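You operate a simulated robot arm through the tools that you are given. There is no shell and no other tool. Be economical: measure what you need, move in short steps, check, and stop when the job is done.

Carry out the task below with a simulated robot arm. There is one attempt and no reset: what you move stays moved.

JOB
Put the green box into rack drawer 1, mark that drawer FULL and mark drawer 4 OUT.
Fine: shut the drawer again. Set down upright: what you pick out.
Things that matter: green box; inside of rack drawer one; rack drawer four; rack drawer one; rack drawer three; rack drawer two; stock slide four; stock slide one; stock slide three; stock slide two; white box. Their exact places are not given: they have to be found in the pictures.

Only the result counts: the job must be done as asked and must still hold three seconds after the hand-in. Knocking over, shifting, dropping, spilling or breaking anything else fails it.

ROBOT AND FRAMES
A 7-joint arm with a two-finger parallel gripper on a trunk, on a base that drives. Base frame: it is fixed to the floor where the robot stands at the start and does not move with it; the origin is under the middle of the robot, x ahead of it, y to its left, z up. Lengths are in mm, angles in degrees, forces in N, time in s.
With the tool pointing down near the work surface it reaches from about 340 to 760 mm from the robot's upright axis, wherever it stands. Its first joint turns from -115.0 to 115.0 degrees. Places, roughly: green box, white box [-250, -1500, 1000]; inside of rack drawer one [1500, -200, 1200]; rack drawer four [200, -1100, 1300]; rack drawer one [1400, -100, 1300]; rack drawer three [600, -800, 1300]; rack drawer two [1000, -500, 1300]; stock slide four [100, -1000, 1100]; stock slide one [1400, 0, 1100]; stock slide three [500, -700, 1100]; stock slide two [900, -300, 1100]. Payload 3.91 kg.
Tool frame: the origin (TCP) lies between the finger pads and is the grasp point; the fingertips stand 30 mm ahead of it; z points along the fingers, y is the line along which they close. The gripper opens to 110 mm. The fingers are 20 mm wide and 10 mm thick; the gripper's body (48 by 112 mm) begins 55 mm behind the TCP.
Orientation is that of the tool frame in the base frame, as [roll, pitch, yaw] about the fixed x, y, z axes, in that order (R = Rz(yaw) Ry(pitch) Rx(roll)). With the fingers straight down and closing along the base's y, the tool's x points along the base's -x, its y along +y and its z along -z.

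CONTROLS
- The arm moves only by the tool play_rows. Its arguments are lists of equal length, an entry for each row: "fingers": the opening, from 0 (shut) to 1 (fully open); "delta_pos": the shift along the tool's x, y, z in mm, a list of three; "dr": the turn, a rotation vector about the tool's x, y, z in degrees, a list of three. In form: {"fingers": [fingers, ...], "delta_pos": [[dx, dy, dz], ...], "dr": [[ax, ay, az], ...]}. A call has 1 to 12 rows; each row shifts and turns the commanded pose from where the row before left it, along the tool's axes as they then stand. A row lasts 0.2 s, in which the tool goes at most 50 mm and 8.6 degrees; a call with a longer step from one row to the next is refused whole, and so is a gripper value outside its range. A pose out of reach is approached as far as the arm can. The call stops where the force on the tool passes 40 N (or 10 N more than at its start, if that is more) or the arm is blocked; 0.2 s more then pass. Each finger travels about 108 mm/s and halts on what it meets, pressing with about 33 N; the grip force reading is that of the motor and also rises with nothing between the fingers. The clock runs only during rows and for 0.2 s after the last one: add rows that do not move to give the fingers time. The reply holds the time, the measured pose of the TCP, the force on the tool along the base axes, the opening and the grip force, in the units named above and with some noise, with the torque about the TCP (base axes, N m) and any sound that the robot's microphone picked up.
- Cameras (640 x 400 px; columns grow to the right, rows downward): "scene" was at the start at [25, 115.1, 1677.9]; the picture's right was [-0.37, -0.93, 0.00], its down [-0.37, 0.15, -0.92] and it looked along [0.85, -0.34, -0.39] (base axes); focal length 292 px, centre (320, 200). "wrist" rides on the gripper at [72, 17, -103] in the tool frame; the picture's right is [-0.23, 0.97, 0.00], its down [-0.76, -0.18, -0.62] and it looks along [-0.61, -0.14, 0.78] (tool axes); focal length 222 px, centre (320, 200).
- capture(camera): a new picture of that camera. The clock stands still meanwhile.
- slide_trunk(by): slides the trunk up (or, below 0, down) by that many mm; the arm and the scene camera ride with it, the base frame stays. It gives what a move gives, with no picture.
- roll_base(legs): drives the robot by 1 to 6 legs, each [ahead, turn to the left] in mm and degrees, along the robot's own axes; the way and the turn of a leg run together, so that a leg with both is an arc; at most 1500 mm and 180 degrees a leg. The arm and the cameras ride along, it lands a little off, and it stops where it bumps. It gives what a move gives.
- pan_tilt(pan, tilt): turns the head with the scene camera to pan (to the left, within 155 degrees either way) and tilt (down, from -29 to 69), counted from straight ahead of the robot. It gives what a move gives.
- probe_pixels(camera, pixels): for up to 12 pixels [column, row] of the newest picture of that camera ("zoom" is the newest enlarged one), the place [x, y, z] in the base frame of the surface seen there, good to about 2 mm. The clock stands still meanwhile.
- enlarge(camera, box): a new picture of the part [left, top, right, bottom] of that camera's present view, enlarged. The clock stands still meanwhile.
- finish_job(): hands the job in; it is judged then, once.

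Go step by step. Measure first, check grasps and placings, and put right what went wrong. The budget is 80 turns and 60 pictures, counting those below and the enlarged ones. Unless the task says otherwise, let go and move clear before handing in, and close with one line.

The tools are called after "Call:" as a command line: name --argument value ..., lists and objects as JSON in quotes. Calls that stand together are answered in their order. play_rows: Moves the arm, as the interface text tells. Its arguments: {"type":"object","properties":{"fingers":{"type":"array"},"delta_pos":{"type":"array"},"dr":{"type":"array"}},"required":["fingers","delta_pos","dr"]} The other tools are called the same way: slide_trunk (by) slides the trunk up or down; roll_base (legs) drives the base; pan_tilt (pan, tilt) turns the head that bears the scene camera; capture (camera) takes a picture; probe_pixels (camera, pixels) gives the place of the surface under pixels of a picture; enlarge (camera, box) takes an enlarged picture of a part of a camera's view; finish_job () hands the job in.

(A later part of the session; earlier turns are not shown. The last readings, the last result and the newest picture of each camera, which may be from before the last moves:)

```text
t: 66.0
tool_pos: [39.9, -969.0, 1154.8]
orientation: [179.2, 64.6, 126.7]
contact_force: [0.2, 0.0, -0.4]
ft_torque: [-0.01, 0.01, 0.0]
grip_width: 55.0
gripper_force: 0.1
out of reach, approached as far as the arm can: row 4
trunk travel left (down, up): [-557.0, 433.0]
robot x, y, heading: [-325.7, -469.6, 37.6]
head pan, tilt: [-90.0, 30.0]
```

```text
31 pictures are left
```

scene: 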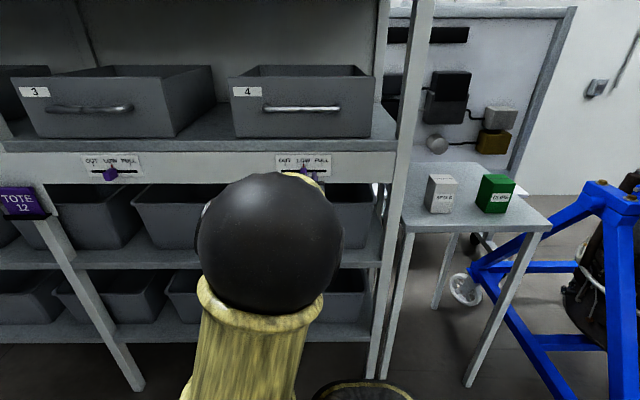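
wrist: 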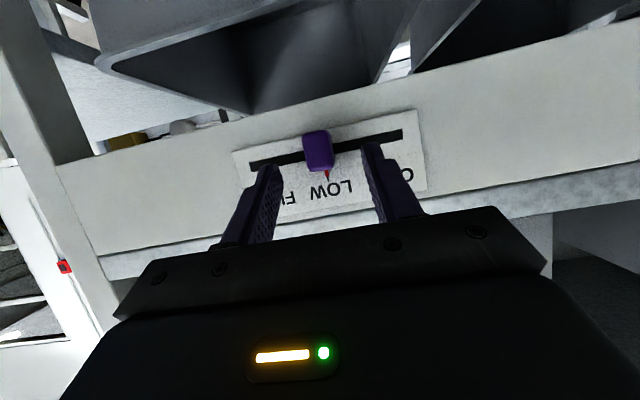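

The arm runs out of reach 14 mm short (n=-794). I'll retract and shift the base about 80 mm closer to the rack with a small back-and-forth.

Call:
play_rows --fingers '[0.5, 0.5, 0.5, 0.5, 0.5]' --delta_pos '[[0, 0, -40], [0, 0, -45], [0, 0, -45], [0, 0, -45], [0, 0, 0]]' --dr '[[0, 0, 0], [0, 0, 0], [0, 0, 0], [0, 0, 0], [0, 0, 0]]'

Call:
roll_base --legs '[[0, 20], [-120, 0], [0, -40], [120, 0], [0, 20]]'

```text
t: 67.5
tool_pos: [-5.6, -811.3, 1229.5]
orientation: [179.4, 64.5, 134.9]
contact_force: [0.4, 0.1, -0.9]
ft_torque: [-0.04, 0.0, -0.01]
grip_width: 55.0
gripper_force: 0.0
trunk travel left (down, up): [-557.0, 433.0]
robot x, y, heading: [-321.6, -470.1, 37.4]
head pan, tilt: [-90.0, 30.0]
stopped in row 5: the arm was blocked; the commanded pose is now the measured one
```

```text
t: 75.3
tool_pos: [45.3, -876.5, 1229.6]
orientation: [179.3, 64.5, 134.5]
contact_force: [1.1, -0.3, 0.3]
ft_torque: [-0.02, 0.01, 0.01]
grip_width: 54.9
gripper_force: 0.1
trunk travel left (down, up): [-557.0, 433.0]
robot x, y, heading: [-271.8, -530.8, 37.4]
head pan, tilt: [-90.0, 30.0]
```

The base is now at n=-257. I'll correct the yaw by 7° and line up again in front of the slide 4 knob.

Call:
play_rows --fingers '[0.5, 0.5, 0.5, 0.5, 0.5, 0.5]' --delta_pos '[[0, 0, 0], [0, -32, 0], [0, -32, 0], [18, 0, 30], [18, 0, 30], [0, 0, 0]]' --dr '[[6.4, 0, 3.05], [0, 0, 0], [0, 0, 0], [0, 0, 0], [0, 0, 0], [0, 0, 0]]'

```text
t: 76.7
tool_pos: [18.5, -947.2, 1172.2]
orientation: [179.4, 64.5, 127.5]
contact_force: [0.3, -0.4, 0.7]
ft_torque: [0.01, -0.01, 0.01]
grip_width: 55.0
gripper_force: 0.0
trunk travel left (down, up): [-557.0, 433.0]
robot x, y, heading: [-274.1, -530.8, 37.3]
head pan, tilt: [-90.0, 30.0]
```

I'm lined up at u=-561, n=-764, z=1172. I'll advance 50 mm along the tool and close on the knob.

Call:
play_rows --fingers '[0.5, 0.5, 0.5, 0.4, 0.3, 0.1, 0.1, 0.1]' --delta_pos '[[0, 0, 20], [0, 0, 20], [0, 0, 12], [0, 0, 0], [0, 0, 0], [0, 0, 0], [0, 0, 0], [0, 0, 0]]' --dr '[[0, 0, 0], [0, 0, 0], [0, 0, 0], [0, 0, 0], [0, 0, 0], [0, 0, 0], [0, 0, 0], [0, 0, 0]]'

```text
t: 78.5
tool_pos: [48.4, -983.9, 1149.0]
orientation: [179.4, 64.3, 127.4]
contact_force: [-0.1, -0.4, -0.5]
ft_torque: [-0.18, 0.12, -0.7]
grip_width: 17.5
gripper_force: 44.8
trunk travel left (down, up): [-557.0, 433.0]
robot x, y, heading: [-273.0, -534.1, 37.2]
head pan, tilt: [-90.0, 30.0]
```

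The knob is gripped at 17.5 mm. I'll drag it 50 mm toward OUT, along tool +y.

Call:
play_rows --fingers '[0.1, 0.1, 0.1, 0.1, 0.1]' --delta_pos '[[0, 13, 0], [0, 13, 0], [0, 12, 0], [0, 12, 0], [0, 0, 0]]' --dr '[[0, 0, 0], [0, 0, 0], [0, 0, 0], [0, 0, 0], [0, 0, 0]]'

Call:
capture --camera "wrist"

```text
t: 79.7
tool_pos: [87.7, -951.4, 1149.3]
orientation: [179.3, 64.4, 127.6]
contact_force: [1.5, -2.6, 2.1]
ft_torque: [-0.11, -0.02, -0.59]
grip_width: 17.6
gripper_force: 45.0
trunk travel left (down, up): [-557.0, 433.0]
robot x, y, heading: [-274.6, -529.3, 37.4]
head pan, tilt: [-90.0, 30.0]
```

```text
30 pictures are left
```

wrist: 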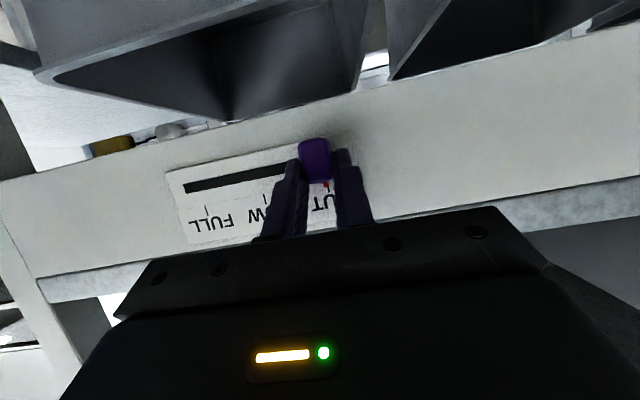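

The slide moved 51 mm and its pointer sits at the OUT tick. I'll release, back off and turn the tool vertical.

Call:
play_rows --fingers '[0.35, 0.5, 0.5, 0.5, 0.5, 0.5, 0.5, 0.5, 0.5, 0.5, 0.5, 0.5]' --delta_pos '[[0, 0, 0], [0, 0, 0], [0, 0, -25], [0, 0, -25], [-2.5, 0, -17.9], [0, 0, -18], [2.5, 0, -17.9], [5, 0, -17.3], [7.3, 0, -16.5], [9.5, 0, -15.3], [11.6, 0, -13.8], [13.4, 0, -12.1]]' --dr '[[0, 0, 0], [0, 0, 0], [0, 0, 0], [0, 0, 0], [0, 8, 0], [0, 8, 0], [0, 8, 0], [0, 8, 0], [0, 8, 0], [0, 8, 0], [0, 8, 0], [0, 8.4, 0]]'

Call:
capture --camera "scene"

```text
t: 80.7
tool_pos: [99.6, -898.4, 1152.7]
orientation: [179.0, 62.3, 131.9]
contact_force: [1.7, 0.9, 0.2]
ft_torque: [-0.03, 0.05, -0.11]
grip_width: 54.9
gripper_force: 0.0
trunk travel left (down, up): [-557.0, 433.0]
robot x, y, heading: [-274.8, -532.5, 37.0]
head pan, tilt: [-90.0, 30.0]
stopped in row 5: the force on the tool passed its limit at 49 N (the readings are from after the stop); the commanded pose is now the measured one
```

```text
29 pictures are left
```

scene: 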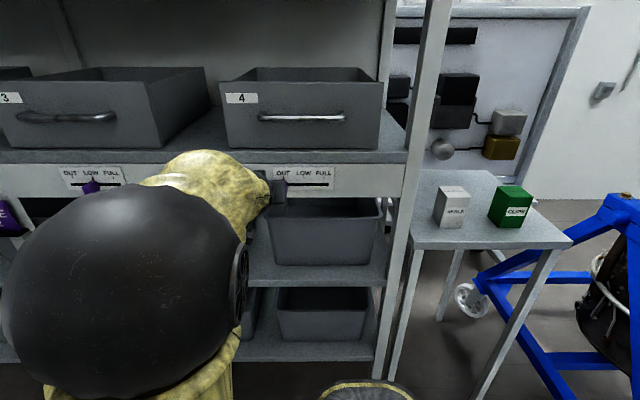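

The retreat stopped with a force spike, and the tool drifted sideways to u=-467. I'll check slide 4 and what the tool is near.

Call:
enlarge --camera "scene" --box '[230, 150, 350, 220]'

Call:
capture --camera "wrist"

```text
5.33 times, centred on (290, 185) of scene
```

zoom: 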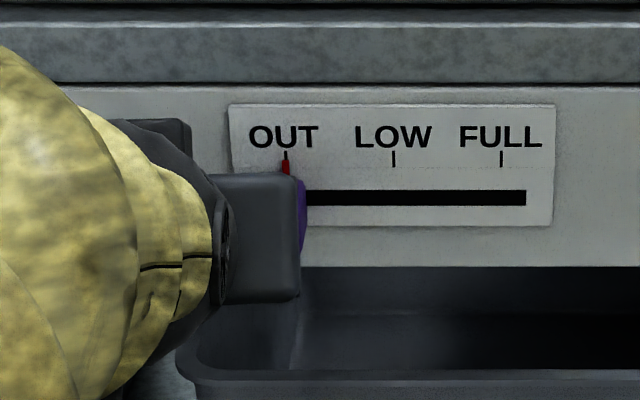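

```text
27 pictures are left
```

wrist: 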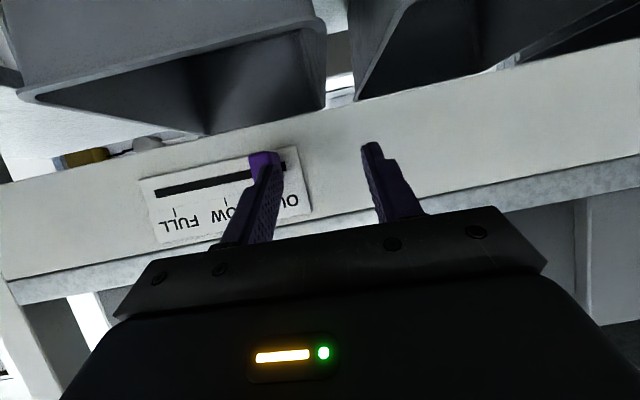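

Slide 4's pointer stays at OUT. The fingers are clear of the knob, so I'll pitch the tool down in place to free the arm.

Call:
play_rows --fingers '[0.5, 0.5, 0.5, 0.5, 0.5]' --delta_pos '[[0, 5, -6], [0, 5, -6], [0, 0, -6], [0, 0, -6], [0, 0, -6]]' --dr '[[0, 8, 0], [0, 8, 0], [0, 8, 0], [0, 8, 0], [0, 8, 0]]'

```text
t: 81.9
tool_pos: [90.2, -878.9, 1172.4]
orientation: [179.4, 22.2, 132.2]
contact_force: [0.1, 0.2, 0.4]
ft_torque: [0.0, -0.03, 0.01]
grip_width: 55.1
gripper_force: 0.0
trunk travel left (down, up): [-557.0, 433.0]
robot x, y, heading: [-271.3, -530.7, 37.3]
head pan, tilt: [-90.0, 30.0]
```

That worked cleanly. I'll finish turning the tool vertical, back away from the rack and fix the yaw.

Call:
play_rows --fingers '[0.8, 0.8, 0.8, 0.8, 0.8, 0.8, 0.8]' --delta_pos '[[20, 0, -20], [25, 0, -20], [30, 0, -20], [30, 0, -20], [30, 0, -20], [0, -20, 0], [0, -30, 0]]' --dr '[[0, 7.4, 0], [0, 7.4, 0], [0, 7.4, 0], [0, 0, 4.8], [0, 0, 0], [0, 0, 0], [0, 0, 0]]'

Call:
pan_tilt --pan -110 --tilt 35

Call:
capture --camera "scene"

```text
t: 83.5
tool_pos: [-49.3, -800.5, 1252.6]
orientation: [179.3, 0.0, 127.7]
contact_force: [-1.1, 0.9, -0.1]
ft_torque: [-0.03, 0.02, -0.02]
grip_width: 88.1
gripper_force: 0.0
trunk travel left (down, up): [-557.0, 433.0]
robot x, y, heading: [-270.0, -528.3, 37.1]
head pan, tilt: [-90.0, 30.0]
```

```text
t: 84.4
tool_pos: [-48.1, -800.4, 1252.2]
orientation: [179.3, 0.0, 127.8]
contact_force: [-0.1, -0.1, 0.1]
ft_torque: [-0.01, -0.01, -0.01]
grip_width: 88.0
gripper_force: 0.0
trunk travel left (down, up): [-557.0, 433.0]
robot x, y, heading: [-273.0, -532.9, 37.1]
head pan, tilt: [-110.0, 35.0]
```

```text
26 pictures are left
```

scene: 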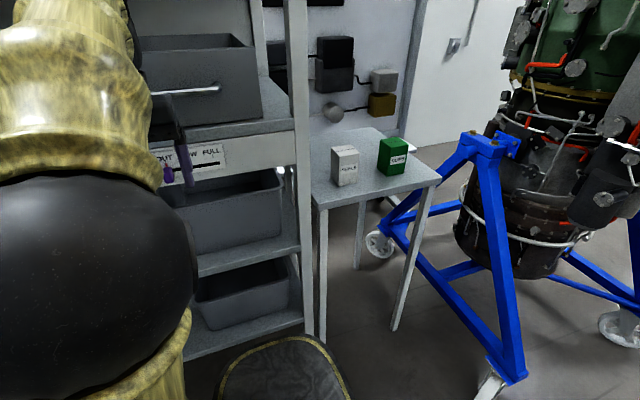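

I'll check the wheel position and the base's own edge for clearance before reversing toward the table.

Call:
probe_pixels --camera "scene" --pixels '[[490, 390], [500, 370], [285, 340], [345, 385], [505, 340], [398, 320], [436, 186], [393, 143], [345, 150], [312, 185]]'

Call:
roll_base --legs '[[0, 17.2], [-484, 0], [0, -57.2]]'

```text
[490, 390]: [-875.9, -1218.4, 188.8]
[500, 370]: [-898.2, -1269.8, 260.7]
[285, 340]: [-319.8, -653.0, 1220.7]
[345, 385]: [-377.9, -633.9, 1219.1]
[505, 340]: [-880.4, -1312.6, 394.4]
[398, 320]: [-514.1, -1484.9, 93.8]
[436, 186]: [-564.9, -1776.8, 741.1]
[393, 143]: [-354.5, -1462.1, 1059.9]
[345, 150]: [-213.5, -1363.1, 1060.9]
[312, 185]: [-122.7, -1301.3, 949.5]
```

```text
t: 92.6
tool_pos: [-559.6, -1270.8, 1251.4]
orientation: [179.4, -0.1, 86.9]
contact_force: [0.1, -0.5, -0.6]
ft_torque: [0.0, 0.0, 0.01]
grip_width: 87.8
gripper_force: 0.0
trunk travel left (down, up): [-557.0, 433.0]
robot x, y, heading: [-550.6, -919.5, -3.7]
head pan, tilt: [-110.0, 35.0]
```

The base is at u≈-996, n≈-396 with no bump. I'll move above the green box and turn the fingers to align with its sides.

Call:
play_rows --fingers '[0.8, 0.8, 0.8, 0.8, 0.9, 0.9, 0.9, 0.9, 0.9, 0.9, 0.9, 0.9]' --delta_pos '[[-26.8, 30.7, 0], [-26.8, 30.7, 0], [-26.8, 30.7, 0], [-26.8, 30.7, 0], [-26.8, 30.7, 0], [-26.8, 30.7, 0], [-26.8, 30.7, 0], [0, 0, 0], [0, 0, 0], [0, 0, 0], [0, 0, 0], [0, 0, 0]]' --dr '[[0, 0, 0], [0, 0, 0], [0, 0, 0], [0, 0, 0], [0, 0, 0], [0, 0, 0], [0, 0, 0], [0, 0, -8.1], [0, 0, -8.1], [0, 0, -8.1], [0, 0, -8.1], [0, 0, -8.1]]'

Call:
capture --camera "wrist"

Call:
pan_tilt --pan -60 --tilt 40

Call:
capture --camera "scene"

```text
t: 95.2
tool_pos: [-393.0, -1355.8, 1220.3]
orientation: [179.5, 0.5, 127.6]
contact_force: [-0.5, 0.5, 0.5]
ft_torque: [-0.04, 0.02, -0.02]
grip_width: 99.0
gripper_force: 0.0
out of reach, approached as far as the arm can: row 4, 5, 6, 7
trunk travel left (down, up): [-557.0, 433.0]
robot x, y, heading: [-554.8, -918.5, -4.0]
head pan, tilt: [-110.0, 35.0]
```

```text
25 pictures are left
```

wrist: 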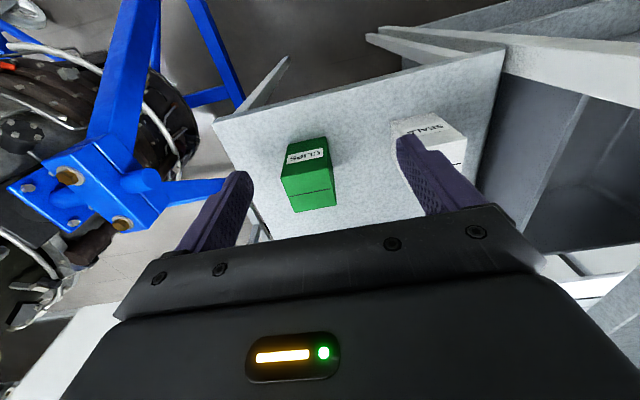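

```text
t: 96.4
tool_pos: [-392.8, -1354.5, 1220.9]
orientation: [179.6, 0.5, 127.5]
contact_force: [-0.6, 0.4, 0.5]
ft_torque: [0.02, 0.01, 0.0]
grip_width: 98.7
gripper_force: 0.1
trunk travel left (down, up): [-557.0, 433.0]
robot x, y, heading: [-549.3, -917.8, -4.1]
head pan, tilt: [-60.0, 40.0]
```

```text
24 pictures are left
```

scene: 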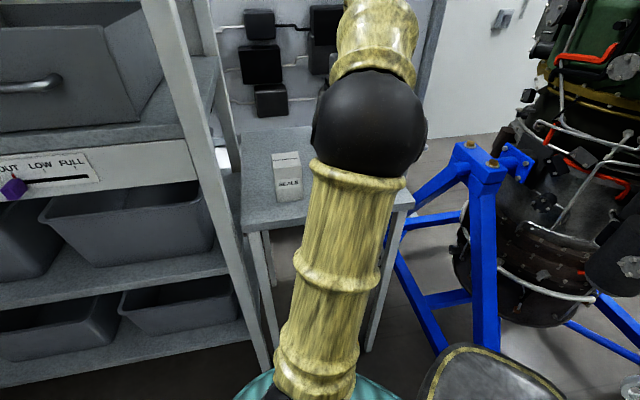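

The arm is at its reach limit at this height (u=-1136, n=-838). I'll descend to z≈1115, where the reach is longer, and then move over the box.

Call:
play_rows --fingers '[0.9, 0.9, 0.9, 0.9, 0.9, 0.9, 0.9, 0.9]' --delta_pos '[[0, 0, 35], [0, 0, 35], [0, 0, 35], [-28.4, -9.9, 0], [-28.4, -9.9, 0], [-28.4, -9.9, 0], [-28.4, -9.9, 0], [0, 0, 0]]' --dr '[[0, 0, 0], [0, 0, 0], [0, 0, 0], [0, 0, 0], [0, 0, 0], [0, 0, 0], [0, 0, 0], [0, 0, 0]]'

Call:
capture --camera "wrist"

```text
t: 98.2
tool_pos: [-387.5, -1366.6, 1115.1]
orientation: [179.5, 0.5, 127.5]
contact_force: [0.4, -0.1, 0.6]
ft_torque: [-0.03, 0.03, -0.01]
grip_width: 98.9
gripper_force: 0.0
out of reach, approached as far as the arm can: row 4, 5, 6, 7
trunk travel left (down, up): [-557.0, 433.0]
robot x, y, heading: [-552.5, -918.2, -4.0]
head pan, tilt: [-60.0, 40.0]
```

```text
23 pictures are left
```

wrist: 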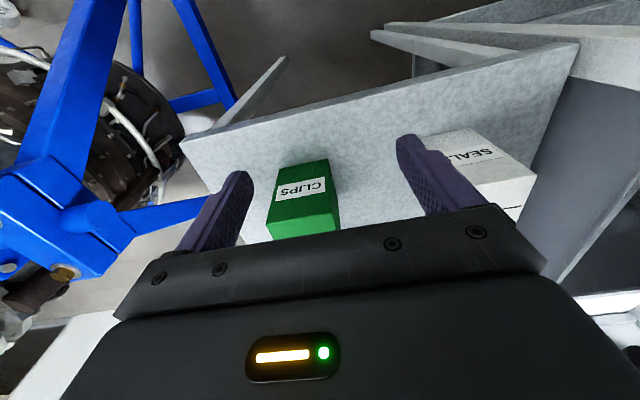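

It's still limited at about 480 mm radius, so this is a joint limit. I'll probe the arm's own geometry to understand it.

Call:
capture --camera "scene"

Call:
probe_pixels --camera "scene" --pixels '[[365, 125], [340, 220], [320, 320], [380, 50], [375, 15], [270, 390], [300, 380]]'

```text
22 pictures are left
```

scene: 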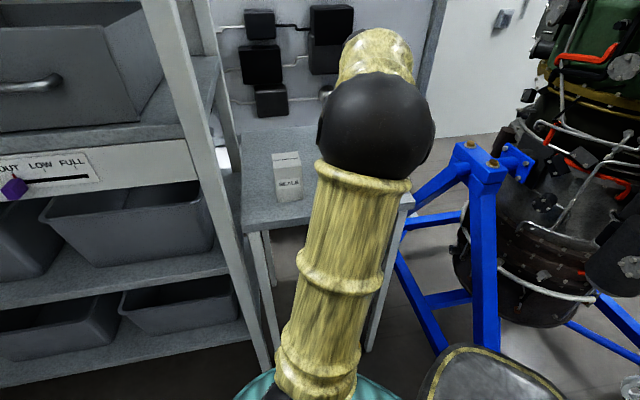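

```text
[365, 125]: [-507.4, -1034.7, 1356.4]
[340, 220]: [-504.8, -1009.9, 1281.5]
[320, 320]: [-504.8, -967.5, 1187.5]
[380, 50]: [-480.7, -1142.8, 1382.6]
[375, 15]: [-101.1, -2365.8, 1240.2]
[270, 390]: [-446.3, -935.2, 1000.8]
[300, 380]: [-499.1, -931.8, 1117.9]
```

The elbow and wrist don't look stretched, so a wrist joint may be at its limit. I'll test by rotating the tool +17° and moving outward above the box.

Call:
play_rows --fingers '[0.9, 0.9, 0.9, 0.9, 0.9]' --delta_pos '[[0, 0, 0], [0, 0, 0], [-25, 0, 0], [-25, 0, 0], [0, 0, 0]]' --dr '[[0, 0, 8.5], [0, 0, 8.5], [0, 0, 0], [0, 0, 0], [0, 0, 0]]'

```text
t: 99.4
tool_pos: [-388.0, -1365.5, 1115.5]
orientation: [179.4, 0.3, 110.4]
contact_force: [0.3, 0.1, -0.1]
ft_torque: [-0.01, 0.01, -0.02]
grip_width: 99.3
gripper_force: 0.1
out of reach, approached as far as the arm can: row 3, 4
trunk travel left (down, up): [-557.0, 433.0]
robot x, y, heading: [-553.6, -917.9, -3.9]
head pan, tilt: [-60.0, 40.0]
```

The limit isn't the wrist roll. The shoulder seems too low for this height, so I'll raise the trunk 250 mm and lower the arm by the same amount.

Call:
slide_trunk --by 250

Call:
play_rows --fingers '[0.9, 0.9, 0.9, 0.9, 0.9, 0.9, 0.9, 0.9, 0.9, 0.9]' --delta_pos '[[0, 0, 40], [0, 0, 40], [0, 0, 40], [0, 0, 40], [0, 0, 40], [0, 0, 40], [0, 0, 0], [-25, 0, 0], [-25, 0, 0], [0, 0, 0]]' --dr '[[0, 0, 0], [0, 0, 0], [0, 0, 0], [0, 0, 0], [0, 0, 0], [0, 0, 0], [0, 0, 0], [0, 0, 0], [0, 0, 0], [0, 0, 0]]'

Call:
capture --camera "wrist"

```text
t: 102.0
tool_pos: [-386.8, -1365.7, 1366.6]
orientation: [179.5, 0.4, 110.4]
contact_force: [0.9, 0.3, 1.1]
ft_torque: [0.01, -0.01, 0.0]
grip_width: 99.0
gripper_force: 0.0
trunk travel left (down, up): [-807.0, 183.0]
robot x, y, heading: [-553.3, -922.2, -3.8]
head pan, tilt: [-60.0, 40.0]
```

```text
t: 104.2
tool_pos: [-392.7, -1306.1, 1198.9]
orientation: [179.5, 0.4, 110.4]
contact_force: [0.4, 0.2, 0.2]
ft_torque: [0.03, 0.02, 0.0]
grip_width: 98.9
gripper_force: 0.0
out of reach, approached as far as the arm can: row 1, 2, 3, 4, 5, 6, 8, 9
trunk travel left (down, up): [-807.0, 183.0]
robot x, y, heading: [-549.3, -917.3, -3.6]
head pan, tilt: [-60.0, 40.0]
```

```text
21 pictures are left
```

wrist: 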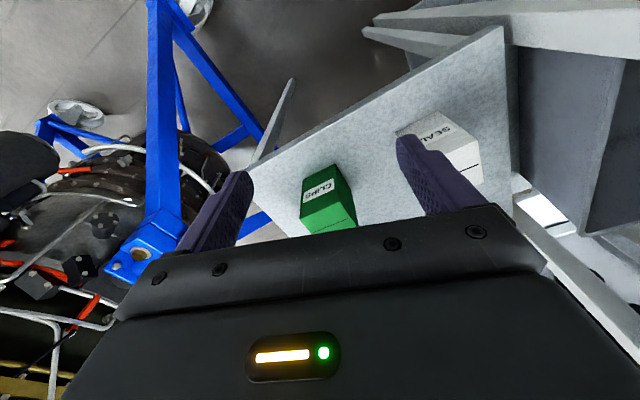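

Lowering the arm reduced its reach further, so I need to see the actual arm posture now.

Call:
pan_tilt --pan -68 --tilt 60

Call:
capture --camera "scene"

Call:
probe_pixels --camera "scene" --pixels '[[320, 100], [320, 150], [320, 200], [320, 250], [320, 300], [320, 350], [280, 200], [360, 200], [300, 120], [350, 120], [300, 60], [330, 60]]'

```text
t: 105.0
tool_pos: [-392.9, -1305.5, 1198.0]
orientation: [179.3, 0.4, 110.5]
contact_force: [0.0, -0.6, 0.5]
ft_torque: [0.01, -0.01, -0.01]
grip_width: 99.1
gripper_force: 0.1
trunk travel left (down, up): [-807.0, 183.0]
robot x, y, heading: [-550.2, -916.6, -3.8]
head pan, tilt: [-68.0, 60.0]
```

```text
20 pictures are left
```

scene: 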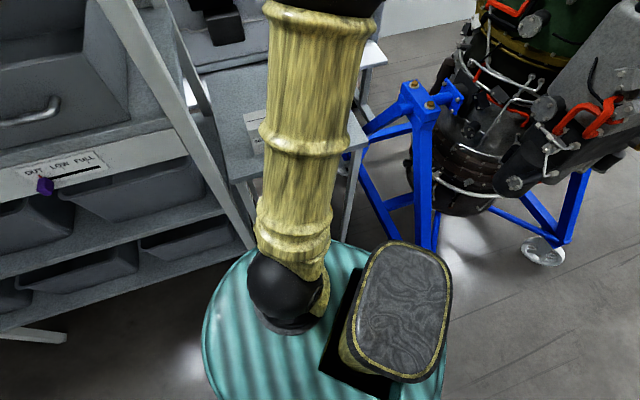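

```text
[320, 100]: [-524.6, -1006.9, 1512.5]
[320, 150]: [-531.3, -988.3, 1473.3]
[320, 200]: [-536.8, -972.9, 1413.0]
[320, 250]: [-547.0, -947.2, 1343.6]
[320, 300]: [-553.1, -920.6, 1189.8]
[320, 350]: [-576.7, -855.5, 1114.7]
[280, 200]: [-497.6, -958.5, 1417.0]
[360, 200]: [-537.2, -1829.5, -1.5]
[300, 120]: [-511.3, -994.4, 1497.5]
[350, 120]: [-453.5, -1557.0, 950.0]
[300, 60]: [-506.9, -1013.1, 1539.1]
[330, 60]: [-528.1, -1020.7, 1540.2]
```

The elbow seems stuck with the upper arm near vertical, probably a bad branch left over from the cramped retreat. I'll back off into open floor facing the box, so I can bring the arm to the robot's front and reset the posture.

Call:
roll_base --legs '[[0, -66.5], [-320, 0]]'

Call:
play_rows --fingers '[0.9, 0.9, 0.9, 0.9, 0.9, 0.9, 0.9, 0.9, 0.9, 0.9, 0.9, 0.9]' --delta_pos '[[2.3, 43.9, -10], [2.3, 43.9, -10], [2.3, 43.9, -10], [2.3, 43.9, -10], [2.3, 43.9, -10], [2.3, 43.9, -10], [2.3, 43.9, 0], [2.3, 43.9, 0], [2.3, 43.9, 0], [2.3, 43.9, 0], [2.3, 43.9, 0], [0, 0, 0]]' --dr '[[0, 0, -6], [0, 0, -6], [0, 0, -6], [0, 0, -6], [0, 0, -6], [0, 0, -6], [0, 0, -6], [0, 0, -6], [0, 0, -6], [0, 0, -6], [0, 0, -6], [0, 0, 0]]'

Call:
pan_tilt --pan 0 --tilt 45

Call:
capture --camera "scene"

```text
t: 111.6
tool_pos: [-951.7, -918.6, 1197.7]
orientation: [179.3, 0.4, 44.2]
contact_force: [-0.1, -0.6, 1.0]
ft_torque: [-0.02, 0.01, -0.03]
grip_width: 99.0
gripper_force: 0.0
trunk travel left (down, up): [-807.0, 183.0]
robot x, y, heading: [-663.4, -621.6, -70.0]
head pan, tilt: [-68.0, 60.0]
```

```text
t: 114.2
tool_pos: [-515.8, -1005.8, 1267.7]
orientation: [-180.0, 0.8, 110.3]
contact_force: [-0.5, -1.0, -0.6]
ft_torque: [0.02, -0.02, 0.0]
grip_width: 99.0
gripper_force: 0.0
out of reach, approached as far as the arm can: row 10, 11
trunk travel left (down, up): [-807.0, 183.0]
robot x, y, heading: [-665.7, -618.5, -70.1]
head pan, tilt: [-68.0, 60.0]
```

```text
t: 115.6
tool_pos: [-515.8, -1004.7, 1269.8]
orientation: [-179.9, 0.8, 110.2]
contact_force: [0.3, -0.2, 0.6]
ft_torque: [-0.03, -0.04, -0.02]
grip_width: 99.1
gripper_force: 0.1
trunk travel left (down, up): [-807.0, 183.0]
robot x, y, heading: [-664.2, -616.9, -70.1]
head pan, tilt: [0.0, 45.0]
```

```text
19 pictures are left
```

scene: 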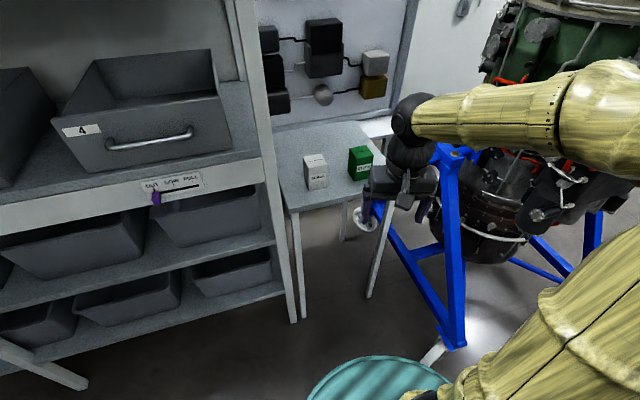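

The upper arm leans to the right although the tool is in front. The first joint seems to be at its +115° stop in a flipped branch. I'll swing the tool to the left side so the elbow crosses over, then extend and sweep back.

Call:
play_rows --fingers '[0.9, 0.9, 0.9, 0.9, 0.9, 0.9, 0.9, 0.9, 0.9, 0.9, 0.9, 0.9]' --delta_pos '[[2.7, 46, 0], [2.7, 46, 0], [2.7, 46, 0], [2.7, 46, 0], [2.7, 46, 0], [2.7, 46, 0], [2.7, 46, 0], [2.7, 46, 0], [2.7, 46, 0], [2.7, 46, 0], [2.7, 46, 0], [2.7, 46, 0]]' --dr '[[0, 0, -6.5], [0, 0, -6.5], [0, 0, -6.5], [0, 0, -6.5], [0, 0, -6.5], [0, 0, -6.5], [0, 0, -6.5], [0, 0, -6.5], [0, 0, -6.5], [0, 0, -6.5], [0, 0, -6.5], [0, 0, -6.5]]'

Call:
play_rows --fingers '[0.9, 0.9, 0.9, 0.9, 0.9, 0.9, 0.9, 0.9]' --delta_pos '[[2.7, 46, 0], [2.7, 46, 0], [-30, 0, 0], [-30, 0, 0], [-30, 0, 0], [-30, 0, 0], [-30, 0, 0], [0, 0, 0]]' --dr '[[0, 0, -6.5], [0, 0, -6.5], [0, 0, 0], [0, 0, 0], [0, 0, 0], [0, 0, 0], [0, 0, 0], [0, 0, 0]]'

Call:
pan_tilt --pan 60 --tilt 50

Call:
capture --camera "scene"

```text
t: 118.2
tool_pos: [-267.3, -556.8, 1267.5]
orientation: [-179.3, 0.0, -171.8]
contact_force: [0.7, -0.4, 0.2]
ft_torque: [-0.01, 0.0, 0.02]
grip_width: 99.1
gripper_force: 0.2
out of reach, approached as far as the arm can: row 1
trunk travel left (down, up): [-807.0, 183.0]
robot x, y, heading: [-663.9, -617.0, -70.4]
head pan, tilt: [0.0, 45.0]
```

```text
t: 120.0
tool_pos: [-150.4, -413.1, 1269.2]
orientation: [-179.2, 0.0, -158.7]
contact_force: [-0.5, 0.9, 0.6]
ft_torque: [0.0, 0.0, -0.03]
grip_width: 98.7
gripper_force: 0.1
trunk travel left (down, up): [-807.0, 183.0]
robot x, y, heading: [-661.0, -614.5, -70.1]
head pan, tilt: [0.0, 45.0]
```

```text
t: 121.3
tool_pos: [-151.3, -414.0, 1268.4]
orientation: [-179.3, -0.1, -158.8]
contact_force: [0.0, -0.2, -0.1]
ft_torque: [0.0, 0.0, 0.02]
grip_width: 98.9
gripper_force: 0.1
trunk travel left (down, up): [-807.0, 183.0]
robot x, y, heading: [-659.5, -617.7, -70.0]
head pan, tilt: [60.0, 50.0]
```

```text
18 pictures are left
```

scene: 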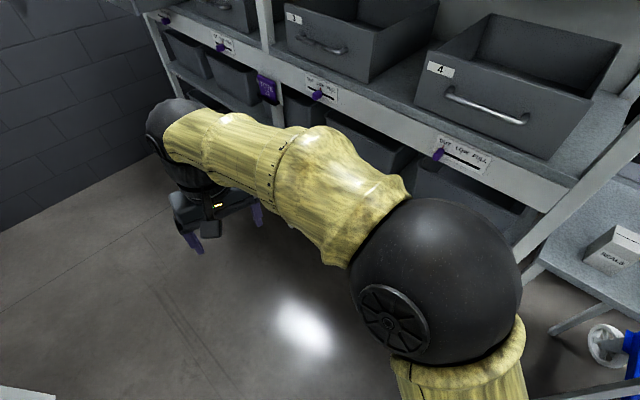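

The arm extends freely here, now at radius 548. I'll extend slightly and sweep back clockwise to the robot's front with the arm stretched.

Call:
play_rows --fingers '[0.9, 0.9, 0.9, 0.9, 0.9, 0.9, 0.9, 0.9, 0.9, 0.9, 0.9, 0.9]' --delta_pos '[[-20, 0, 25], [-20, 0, 25], [2.1, -49.2, 0], [2.1, -49.2, 0], [2.1, -49.2, 0], [2.1, -49.2, 0], [2.1, -49.2, 0], [2.1, -49.2, 0], [2.1, -49.2, 0], [2.1, -49.2, 0], [2.1, -49.2, 0], [2.1, -49.2, 0]]' --dr '[[0, 0, 0], [0, 0, 0], [0, 0, 4.8], [0, 0, 4.8], [0, 0, 4.8], [0, 0, 4.8], [0, 0, 4.8], [0, 0, 4.8], [0, 0, 4.8], [0, 0, 4.8], [0, 0, 4.8], [0, 0, 4.8]]'

Call:
play_rows --fingers '[0.9, 0.9, 0.9, 0.9, 0.9, 0.9, 0.9, 0.9, 0.9, 0.9]' --delta_pos '[[2.1, -49.2, 0], [2.1, -49.2, 0], [2.1, -49.2, 0], [2.1, -49.2, 0], [2.1, -49.2, 0], [2.1, -49.2, 0], [2.1, -49.2, 0], [2.1, -49.2, 0], [2.1, -49.2, 0], [0, 0, 0]]' --dr '[[0, 0, 4.8], [0, 0, 4.8], [0, 0, 4.8], [0, 0, 4.8], [0, 0, 4.8], [0, 0, 4.8], [0, 0, 4.8], [0, 0, 4.8], [0, 0, 4.8], [0, 0, 0]]'

Call:
pan_tilt --pan 0 --tilt 40

Call:
capture --camera "scene"

```text
t: 123.9
tool_pos: [-137.5, -879.6, 1222.2]
orientation: [-179.5, 0.6, 153.1]
contact_force: [-0.5, -0.8, -0.1]
ft_torque: [0.02, 0.03, 0.01]
grip_width: 98.9
gripper_force: 0.0
trunk travel left (down, up): [-807.0, 183.0]
robot x, y, heading: [-660.8, -616.1, -69.8]
head pan, tilt: [60.0, 50.0]
```

```text
t: 126.1
tool_pos: [-458.3, -1165.6, 1226.5]
orientation: [-179.9, 0.7, 110.0]
contact_force: [-0.1, 0.3, 0.4]
ft_torque: [-0.01, 0.0, -0.01]
grip_width: 99.0
gripper_force: 0.0
trunk travel left (down, up): [-807.0, 183.0]
robot x, y, heading: [-665.5, -615.2, -70.3]
head pan, tilt: [60.0, 50.0]
```

```text
t: 127.4
tool_pos: [-459.6, -1165.7, 1226.4]
orientation: [-179.8, 0.7, 109.9]
contact_force: [0.7, 0.2, -0.2]
ft_torque: [0.01, 0.0, -0.01]
grip_width: 99.0
gripper_force: 0.0
trunk travel left (down, up): [-807.0, 183.0]
robot x, y, heading: [-663.2, -620.2, -70.1]
head pan, tilt: [0.0, 40.0]
```

```text
17 pictures are left
```

scene: 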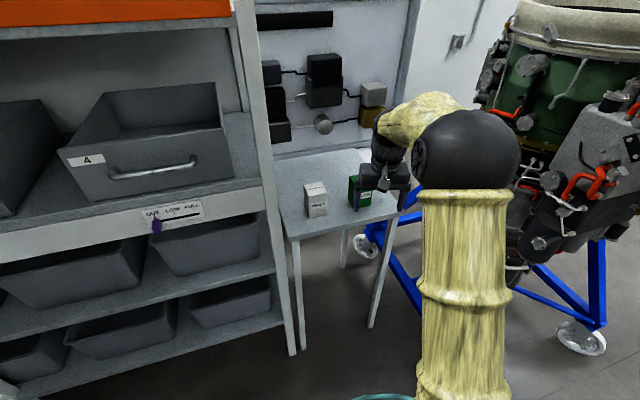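

The posture is normal again, with the tool straight ahead at radius 584. I'll drive forward 320 mm to bring the tool over the green box.

Call:
roll_base --legs '[[320, 0]]'

Call:
capture --camera "wrist"

```text
t: 129.8
tool_pos: [-353.3, -1466.6, 1226.9]
orientation: [-179.9, 0.5, 109.9]
contact_force: [0.1, -0.5, 0.8]
ft_torque: [0.02, -0.01, -0.01]
grip_width: 99.1
gripper_force: 0.0
trunk travel left (down, up): [-807.0, 183.0]
robot x, y, heading: [-551.9, -914.1, -70.1]
head pan, tilt: [0.0, 40.0]
```

```text
16 pictures are left
```

wrist: 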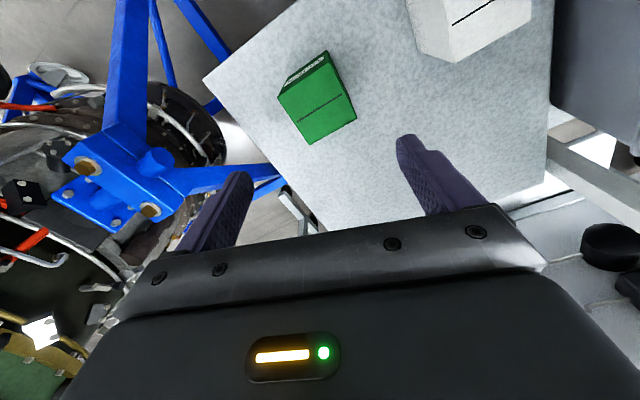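

The tool is over the box. I'll verify the box top's corners from the wrist view.

Call:
probe_pixels --camera "wrist" --pixels '[[281, 97], [328, 70], [354, 117], [308, 141], [318, 105]]'

```text
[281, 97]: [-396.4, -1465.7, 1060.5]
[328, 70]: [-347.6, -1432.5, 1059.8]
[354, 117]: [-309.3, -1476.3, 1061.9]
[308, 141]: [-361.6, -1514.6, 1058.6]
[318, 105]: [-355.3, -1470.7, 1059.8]
```

The box centre is at (-354,-1472) and its top at 1060. I'll align the yaw, descend to 20 mm below the top and grip.

Call:
play_rows --fingers '[0.9, 0.9, 0.9, 0.9, 0.9, 0.9, 0.9, 0.9, 0.9]' --delta_pos '[[0, 0, 0], [0, 0, 0], [0, 0, 0], [-3.5, -3.6, 0], [0, 0, 40], [0, 0, 40], [0, 0, 40], [0, 0, 40], [0, 0, 26]]' --dr '[[0, 0, -6], [0, 0, -6], [0, 0, -5.5], [0, 0, 0], [0, 0, 0], [0, 0, 0], [0, 0, 0], [0, 0, 0], [0, 0, 0]]'

Call:
play_rows --fingers '[0.8, 0.7, 0.6, 0.5, 0.45, 0.45]' --delta_pos '[[0, 0, 0], [0, 0, 0], [0, 0, 0], [0, 0, 0], [0, 0, 0], [0, 0, 0]]' --dr '[[0, 0, 0], [0, 0, 0], [0, 0, 0], [0, 0, 0], [0, 0, 0], [0, 0, 0]]'

Call:
capture --camera "wrist"

```text
t: 131.8
tool_pos: [-353.3, -1473.4, 1040.0]
orientation: [-179.7, 0.7, 127.3]
contact_force: [0.1, 0.5, 0.6]
ft_torque: [0.03, 0.0, -0.01]
grip_width: 98.9
gripper_force: 0.1
trunk travel left (down, up): [-807.0, 183.0]
robot x, y, heading: [-556.6, -914.4, -70.3]
head pan, tilt: [0.0, 40.0]
```

```text
t: 133.2
tool_pos: [-353.2, -1473.8, 1040.6]
orientation: [-179.7, 0.7, 127.4]
contact_force: [0.5, -0.7, 0.1]
ft_torque: [0.01, -0.01, -0.02]
grip_width: 69.7
gripper_force: 33.4
trunk travel left (down, up): [-807.0, 183.0]
robot x, y, heading: [-554.4, -915.4, -70.4]
head pan, tilt: [0.0, 40.0]
```

```text
15 pictures are left
```

wrist: 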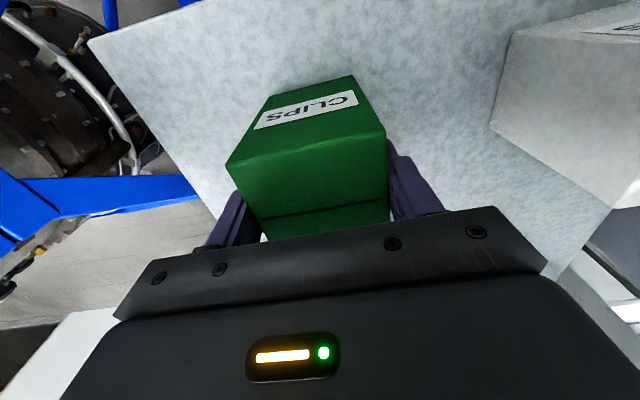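

The box is gripped at 69.7 mm with 33 N. I'll lift it and check.

Call:
play_rows --fingers '[0.45, 0.45, 0.45, 0.45, 0.45, 0.45]' --delta_pos '[[0, 0, -10], [0, 0, -30], [0, 0, -35], [0, 0, -35], [0, 0, -35], [0, 0, -35]]' --dr '[[0, 0, 0], [0, 0, 0], [0, 0, 0], [0, 0, 0], [0, 0, 0], [0, 0, 0]]'

Call:
capture --camera "scene"

```text
t: 134.6
tool_pos: [-354.1, -1472.5, 1222.2]
orientation: [-179.7, 0.7, 127.4]
contact_force: [0.1, -0.2, -1.3]
ft_torque: [-0.01, 0.0, 0.04]
grip_width: 69.8
gripper_force: 33.6
trunk travel left (down, up): [-807.0, 183.0]
robot x, y, heading: [-555.0, -915.3, -70.6]
head pan, tilt: [0.0, 40.0]
```

```text
14 pictures are left
```

scene: 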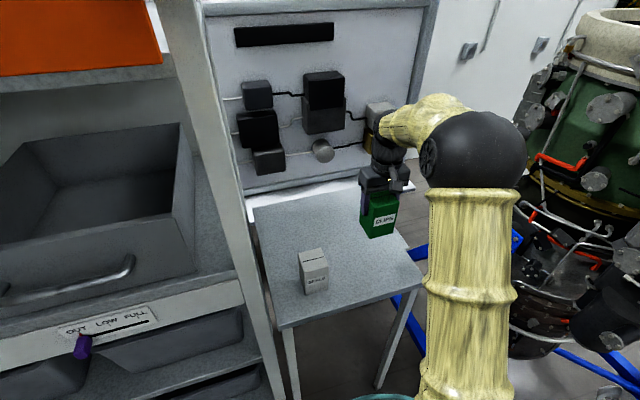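

The box is lifted and hangs upright. I'll back away, turn, and reverse along the rack to drawer 1, with the arm pointing away from the wall.

Call:
roll_base --legs '[[-420, 0], [0, -72.1], [-963, 0], [-963, 0], [0, 90]]'

Call:
slide_trunk --by 183

Call:
capture --camera "scene"

```text
t: 158.5
tool_pos: [1186.8, 209.6, 1221.3]
orientation: [-179.8, 0.7, 146.5]
contact_force: [0.3, -0.9, -1.1]
ft_torque: [-0.02, -0.02, 0.0]
grip_width: 69.5
gripper_force: 32.9
trunk travel left (down, up): [-807.0, 183.0]
robot x, y, heading: [814.1, 668.8, -51.5]
head pan, tilt: [0.0, 40.0]
```

```text
t: 160.5
tool_pos: [1186.6, 209.5, 1403.4]
orientation: [-179.7, 0.6, 146.5]
contact_force: [-0.6, -0.1, -2.5]
ft_torque: [0.04, 0.0, 0.0]
grip_width: 69.6
gripper_force: 32.6
trunk travel left (down, up): [-990.0, 0.0]
robot x, y, heading: [819.0, 667.9, -51.1]
head pan, tilt: [0.0, 40.0]
```

```text
13 pictures are left
```

scene: 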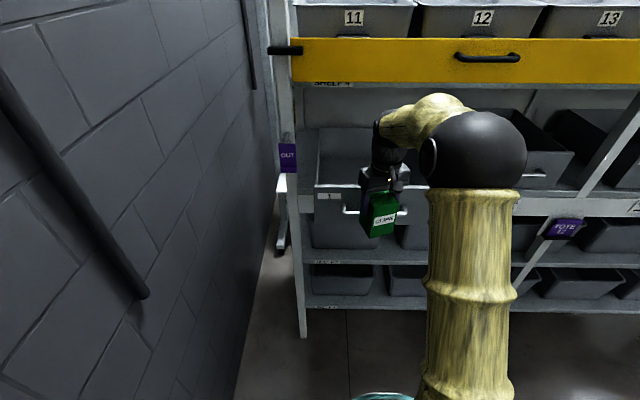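

I'm in front of the open drawer 1, with the tool at u≈1070, n≈-554. I'll measure the open drawer now.

Call:
enlarge --camera "scene" --box '[290, 100, 450, 240]'

```text
2.86 times, centred on (370, 170) of scene
```

zoom: 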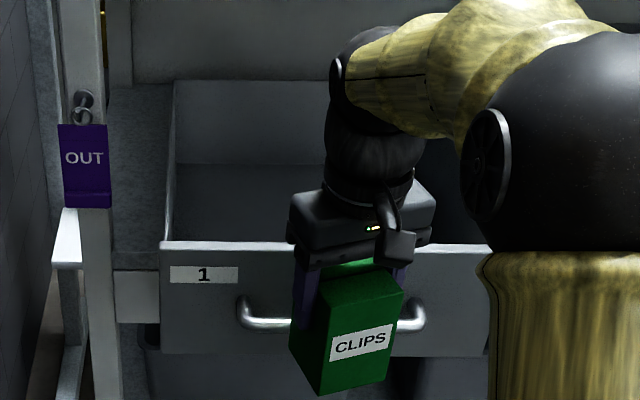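

Call:
probe_pixels --camera "zoom" --pixels '[[165, 244], [250, 244], [480, 248], [230, 230], [230, 190], [230, 170], [230, 120], [230, 82], [176, 120], [345, 388], [298, 345], [388, 375]]'

```text
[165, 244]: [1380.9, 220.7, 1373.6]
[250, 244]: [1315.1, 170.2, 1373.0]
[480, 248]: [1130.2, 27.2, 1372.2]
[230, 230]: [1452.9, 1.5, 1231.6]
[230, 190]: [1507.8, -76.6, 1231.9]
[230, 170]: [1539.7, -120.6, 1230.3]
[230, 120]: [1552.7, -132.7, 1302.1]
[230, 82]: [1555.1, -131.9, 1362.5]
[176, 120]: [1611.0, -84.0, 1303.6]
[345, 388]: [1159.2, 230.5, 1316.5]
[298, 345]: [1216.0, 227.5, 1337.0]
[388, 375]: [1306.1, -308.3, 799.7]
```

The drawer's front rim is at n≈-664, its floor at 1231 and its rim at 1373. I'll raise the box clear of the rim, square it up and drive forward 200 mm over the drawer.

Call:
play_rows --fingers '[0.45, 0.45, 0.45, 0.45]' --delta_pos '[[0, 0, -30], [0, 0, -35], [0, 0, -35], [0, 0, 0]]' --dr '[[0, 0, 6.4], [0, 0, 6.4], [0, 0, 6.3], [0, 0, 0]]'

Call:
capture --camera "scene"

```text
t: 161.5
tool_pos: [1186.4, 209.6, 1503.9]
orientation: [-179.9, 0.7, 127.3]
contact_force: [-0.7, -0.4, -1.3]
ft_torque: [0.02, -0.03, 0.04]
grip_width: 69.3
gripper_force: 33.1
trunk travel left (down, up): [-990.0, 0.0]
robot x, y, heading: [814.4, 670.1, -51.5]
head pan, tilt: [0.0, 40.0]
```

```text
11 pictures are left
```

scene: 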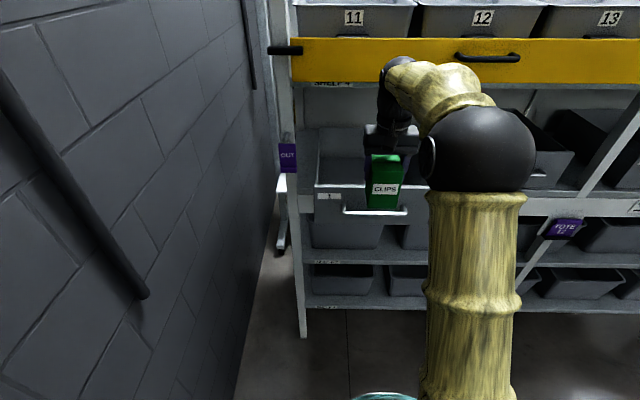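

The box clears the rim, with its bottom at about 1413. I'll drive forward 185 mm so the box centre is near n≈-740.

Call:
roll_base --legs '[[185, 0]]'

Call:
capture --camera "scene"

```text
t: 163.2
tool_pos: [1304.0, 64.9, 1502.9]
orientation: [-179.9, 0.7, 127.3]
contact_force: [-0.3, -0.1, -2.3]
ft_torque: [0.02, 0.06, -0.02]
grip_width: 69.6
gripper_force: 32.5
trunk travel left (down, up): [-990.0, 0.0]
robot x, y, heading: [931.8, 524.6, -51.4]
head pan, tilt: [0.0, 40.0]
```

```text
10 pictures are left
```

scene: 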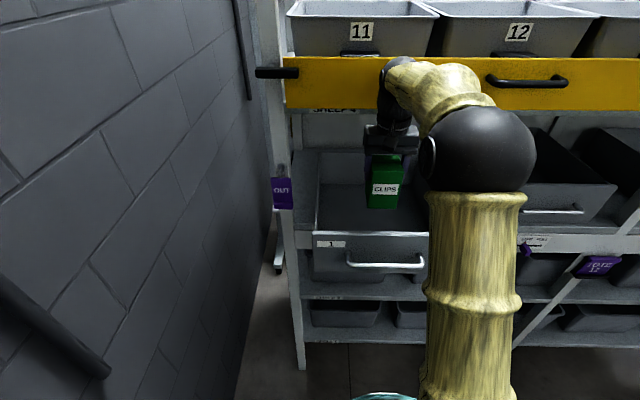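

The box is over the drawer at u=1075, n=-740. I'll lower it to about 4 mm above the floor, then gently to contact.

Call:
play_rows --fingers '[0.45, 0.45, 0.45, 0.45, 0.45, 0.45]' --delta_pos '[[0, 0, 38], [0, 0, 38], [0, 0, 38], [0, 0, 38], [0, 0, 22], [0, 0, 0]]' --dr '[[0, 0, 0], [0, 0, 0], [0, 0, 0], [0, 0, 0], [0, 0, 0], [0, 0, 0]]'

Call:
play_rows --fingers '[0.45, 0.45, 0.45, 0.45]' --delta_pos '[[0, 0, 2], [0, 0, 2], [0, 0, 2], [0, 0, 0]]' --dr '[[0, 0, 0], [0, 0, 0], [0, 0, 0], [0, 0, 0]]'

```text
t: 164.6
tool_pos: [1304.4, 64.1, 1329.3]
orientation: [-179.9, 0.6, 127.3]
contact_force: [0.0, -0.4, -2.1]
ft_torque: [0.02, 0.0, 0.0]
grip_width: 69.5
gripper_force: 33.2
trunk travel left (down, up): [-990.0, 0.0]
robot x, y, heading: [931.8, 523.2, -51.3]
head pan, tilt: [0.0, 40.0]
```

```text
t: 165.6
tool_pos: [1304.4, 61.8, 1324.4]
orientation: [-179.9, 0.6, 127.3]
contact_force: [0.4, 1.1, -0.3]
ft_torque: [0.05, 0.05, -0.01]
grip_width: 69.7
gripper_force: 32.7
trunk travel left (down, up): [-990.0, 0.0]
robot x, y, heading: [933.2, 523.5, -51.4]
head pan, tilt: [0.0, 40.0]
```

The load is coming off at z≈1324. I'll go 2 mm lower, release slowly and rise.

Call:
play_rows --fingers '[0.45, 0.45, 0.6, 0.7, 0.8, 0.85, 0.85, 0.85]' --delta_pos '[[0, 0, 1], [0, 0, 1], [0, 0, 0], [0, 0, 0], [0, 0, 0], [0, 0, 0], [0, 0, -20], [0, 0, -40]]' --dr '[[0, 0, 0], [0, 0, 0], [0, 0, 0], [0, 0, 0], [0, 0, 0], [0, 0, 0], [0, 0, 0], [0, 0, 0]]'

Call:
play_rows --fingers '[0.85, 0.85, 0.85, 0.4, 0.1, 0.0]' --delta_pos '[[0, 0, -40], [0, 0, -40], [0, 0, -20], [0, 0, 0], [0, 0, 0], [0, 0, 0]]' --dr '[[0, 0, 0], [0, 0, 0], [0, 0, 0], [0, 0, 0], [0, 0, 0], [0, 0, 0]]'

Call:
capture --camera "wrist"

```text
t: 167.4
tool_pos: [1303.1, 64.0, 1382.6]
orientation: [-179.8, 0.7, 127.3]
contact_force: [-0.3, 0.1, 0.0]
ft_torque: [-0.01, -0.04, 0.03]
grip_width: 93.5
gripper_force: 0.0
trunk travel left (down, up): [-990.0, 0.0]
robot x, y, heading: [935.4, 524.8, -51.1]
head pan, tilt: [0.0, 40.0]
```

```text
t: 168.8
tool_pos: [1303.1, 64.3, 1482.2]
orientation: [-179.9, 0.7, 127.3]
contact_force: [0.6, 1.3, -0.3]
ft_torque: [-0.01, 0.01, -0.01]
grip_width: 0.0
gripper_force: 32.9
trunk travel left (down, up): [-990.0, 0.0]
robot x, y, heading: [933.9, 524.1, -51.2]
head pan, tilt: [0.0, 40.0]
```

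```text
9 pictures are left
```

wrist: 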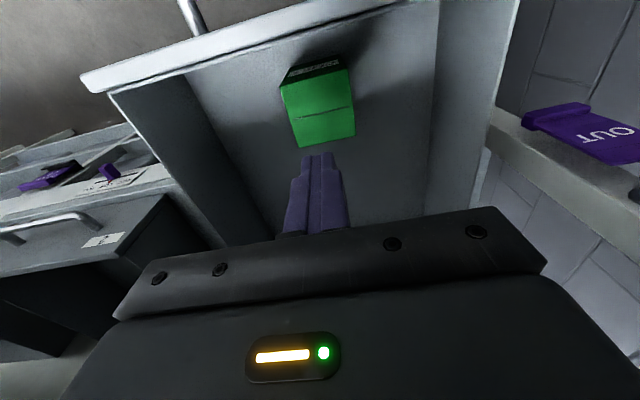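

The green box stands upright in the drawer (wrist view at 318,105). I'll back the closed fingers out in front of the drawer and tilt them 45°, to push the face shut above the handle.

Call:
play_rows --fingers '[0, 0, 0, 0, 0, 0, 0, 0, 0, 0]' --delta_pos '[[38, -4, 0], [38, -4, 0], [38, -4, 0], [36, -4, 0], [0, 0, 0], [0, 0, 0], [0, 0, 0], [0, 0, 0], [0, 0, 0], [0, 0, 0]]' --dr '[[0, 0, 0], [0, 0, 0], [0, 0, 0], [0, 0, 0], [0, -7.5, 0], [0, -7.5, 0], [0, -7.5, 0], [0, -7.5, 0], [0, -7.5, 0], [0, -7.5, 0]]'

Call:
capture --camera "scene"

```text
t: 171.0
tool_pos: [1198.9, 175.1, 1479.8]
orientation: [-179.9, 45.8, 127.3]
contact_force: [0.2, 0.3, -0.4]
ft_torque: [0.02, -0.01, -0.01]
grip_width: 0.0
gripper_force: 32.7
trunk travel left (down, up): [-990.0, 0.0]
robot x, y, heading: [935.3, 521.1, -51.4]
head pan, tilt: [0.0, 40.0]
```

```text
8 pictures are left
```

scene: 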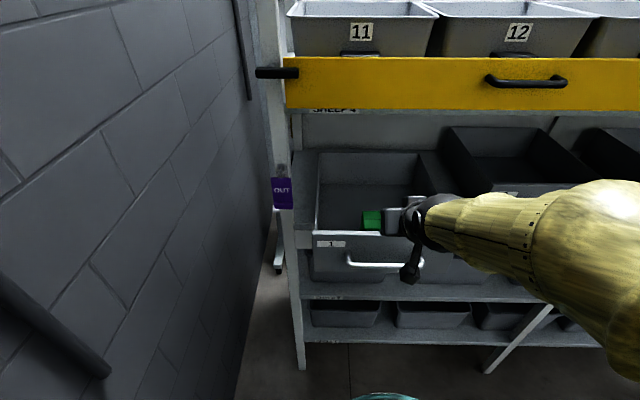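

The TCP is at u=1059, n=-589 with 45° of tilt. I'll lower it so the fingertips face the drawer front above the handle.

Call:
play_rows --fingers '[0, 0, 0, 0, 0]' --delta_pos '[[20, 0, 20], [20, 0, 20], [20, 0, 20], [19, 0, 19], [0, 0, 0]]' --dr '[[0, 0, 0], [0, 0, 0], [0, 0, 0], [0, 0, 0], [0, 0, 0]]'

```text
t: 172.2
tool_pos: [1212.9, 156.3, 1378.6]
orientation: [-179.9, 45.7, 127.4]
contact_force: [0.3, 0.2, 0.7]
ft_torque: [0.0, 0.04, 0.0]
grip_width: 0.1
gripper_force: 32.5
out of reach, approached as far as the arm can: row 3, 4
trunk travel left (down, up): [-990.0, 0.0]
robot x, y, heading: [937.0, 520.8, -51.5]
head pan, tilt: [0.0, 40.0]
```

The tips are at n≈-634, z≈1358, just in front of the face. I'll push forward.

Call:
play_rows --fingers '[0, 0, 0, 0, 0, 0, 0, 0, 0, 0, 0, 0]' --delta_pos '[[-7, 0, 21.3], [-12.6, 0, 12.9], [-12.6, 0, 12.9], [-12.6, 0, 12.9], [-12.6, 0, 12.9], [-12.6, 0, 12.9], [-12.6, 0, 12.9], [-12.6, 0, 12.9], [-12.6, 0, 12.9], [-12.6, 0, 12.9], [-12.6, 0, 12.9], [0, 0, 0]]' --dr '[[0, 0, 0], [0, 0, 0], [0, 0, 0], [0, 0, 0], [0, 0, 0], [0, 0, 0], [0, 0, 0], [0, 0, 0], [0, 0, 0], [0, 0, 0], [0, 0, 0], [0, 0, 0]]'

Call:
capture --camera "scene"

```text
t: 174.8
tool_pos: [1335.1, -4.3, 1372.1]
orientation: [-179.8, 45.7, 127.3]
contact_force: [-0.6, 0.3, 0.7]
ft_torque: [0.03, -0.01, 0.01]
grip_width: 0.2
gripper_force: 32.6
trunk travel left (down, up): [-990.0, 0.0]
robot x, y, heading: [937.3, 520.6, -51.3]
head pan, tilt: [0.0, 40.0]
```

```text
7 pictures are left
```

scene: 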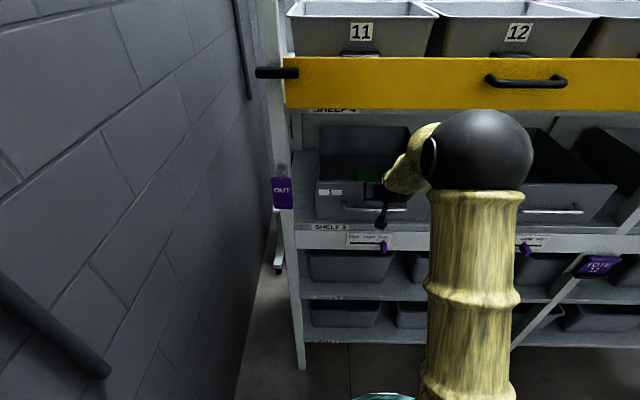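

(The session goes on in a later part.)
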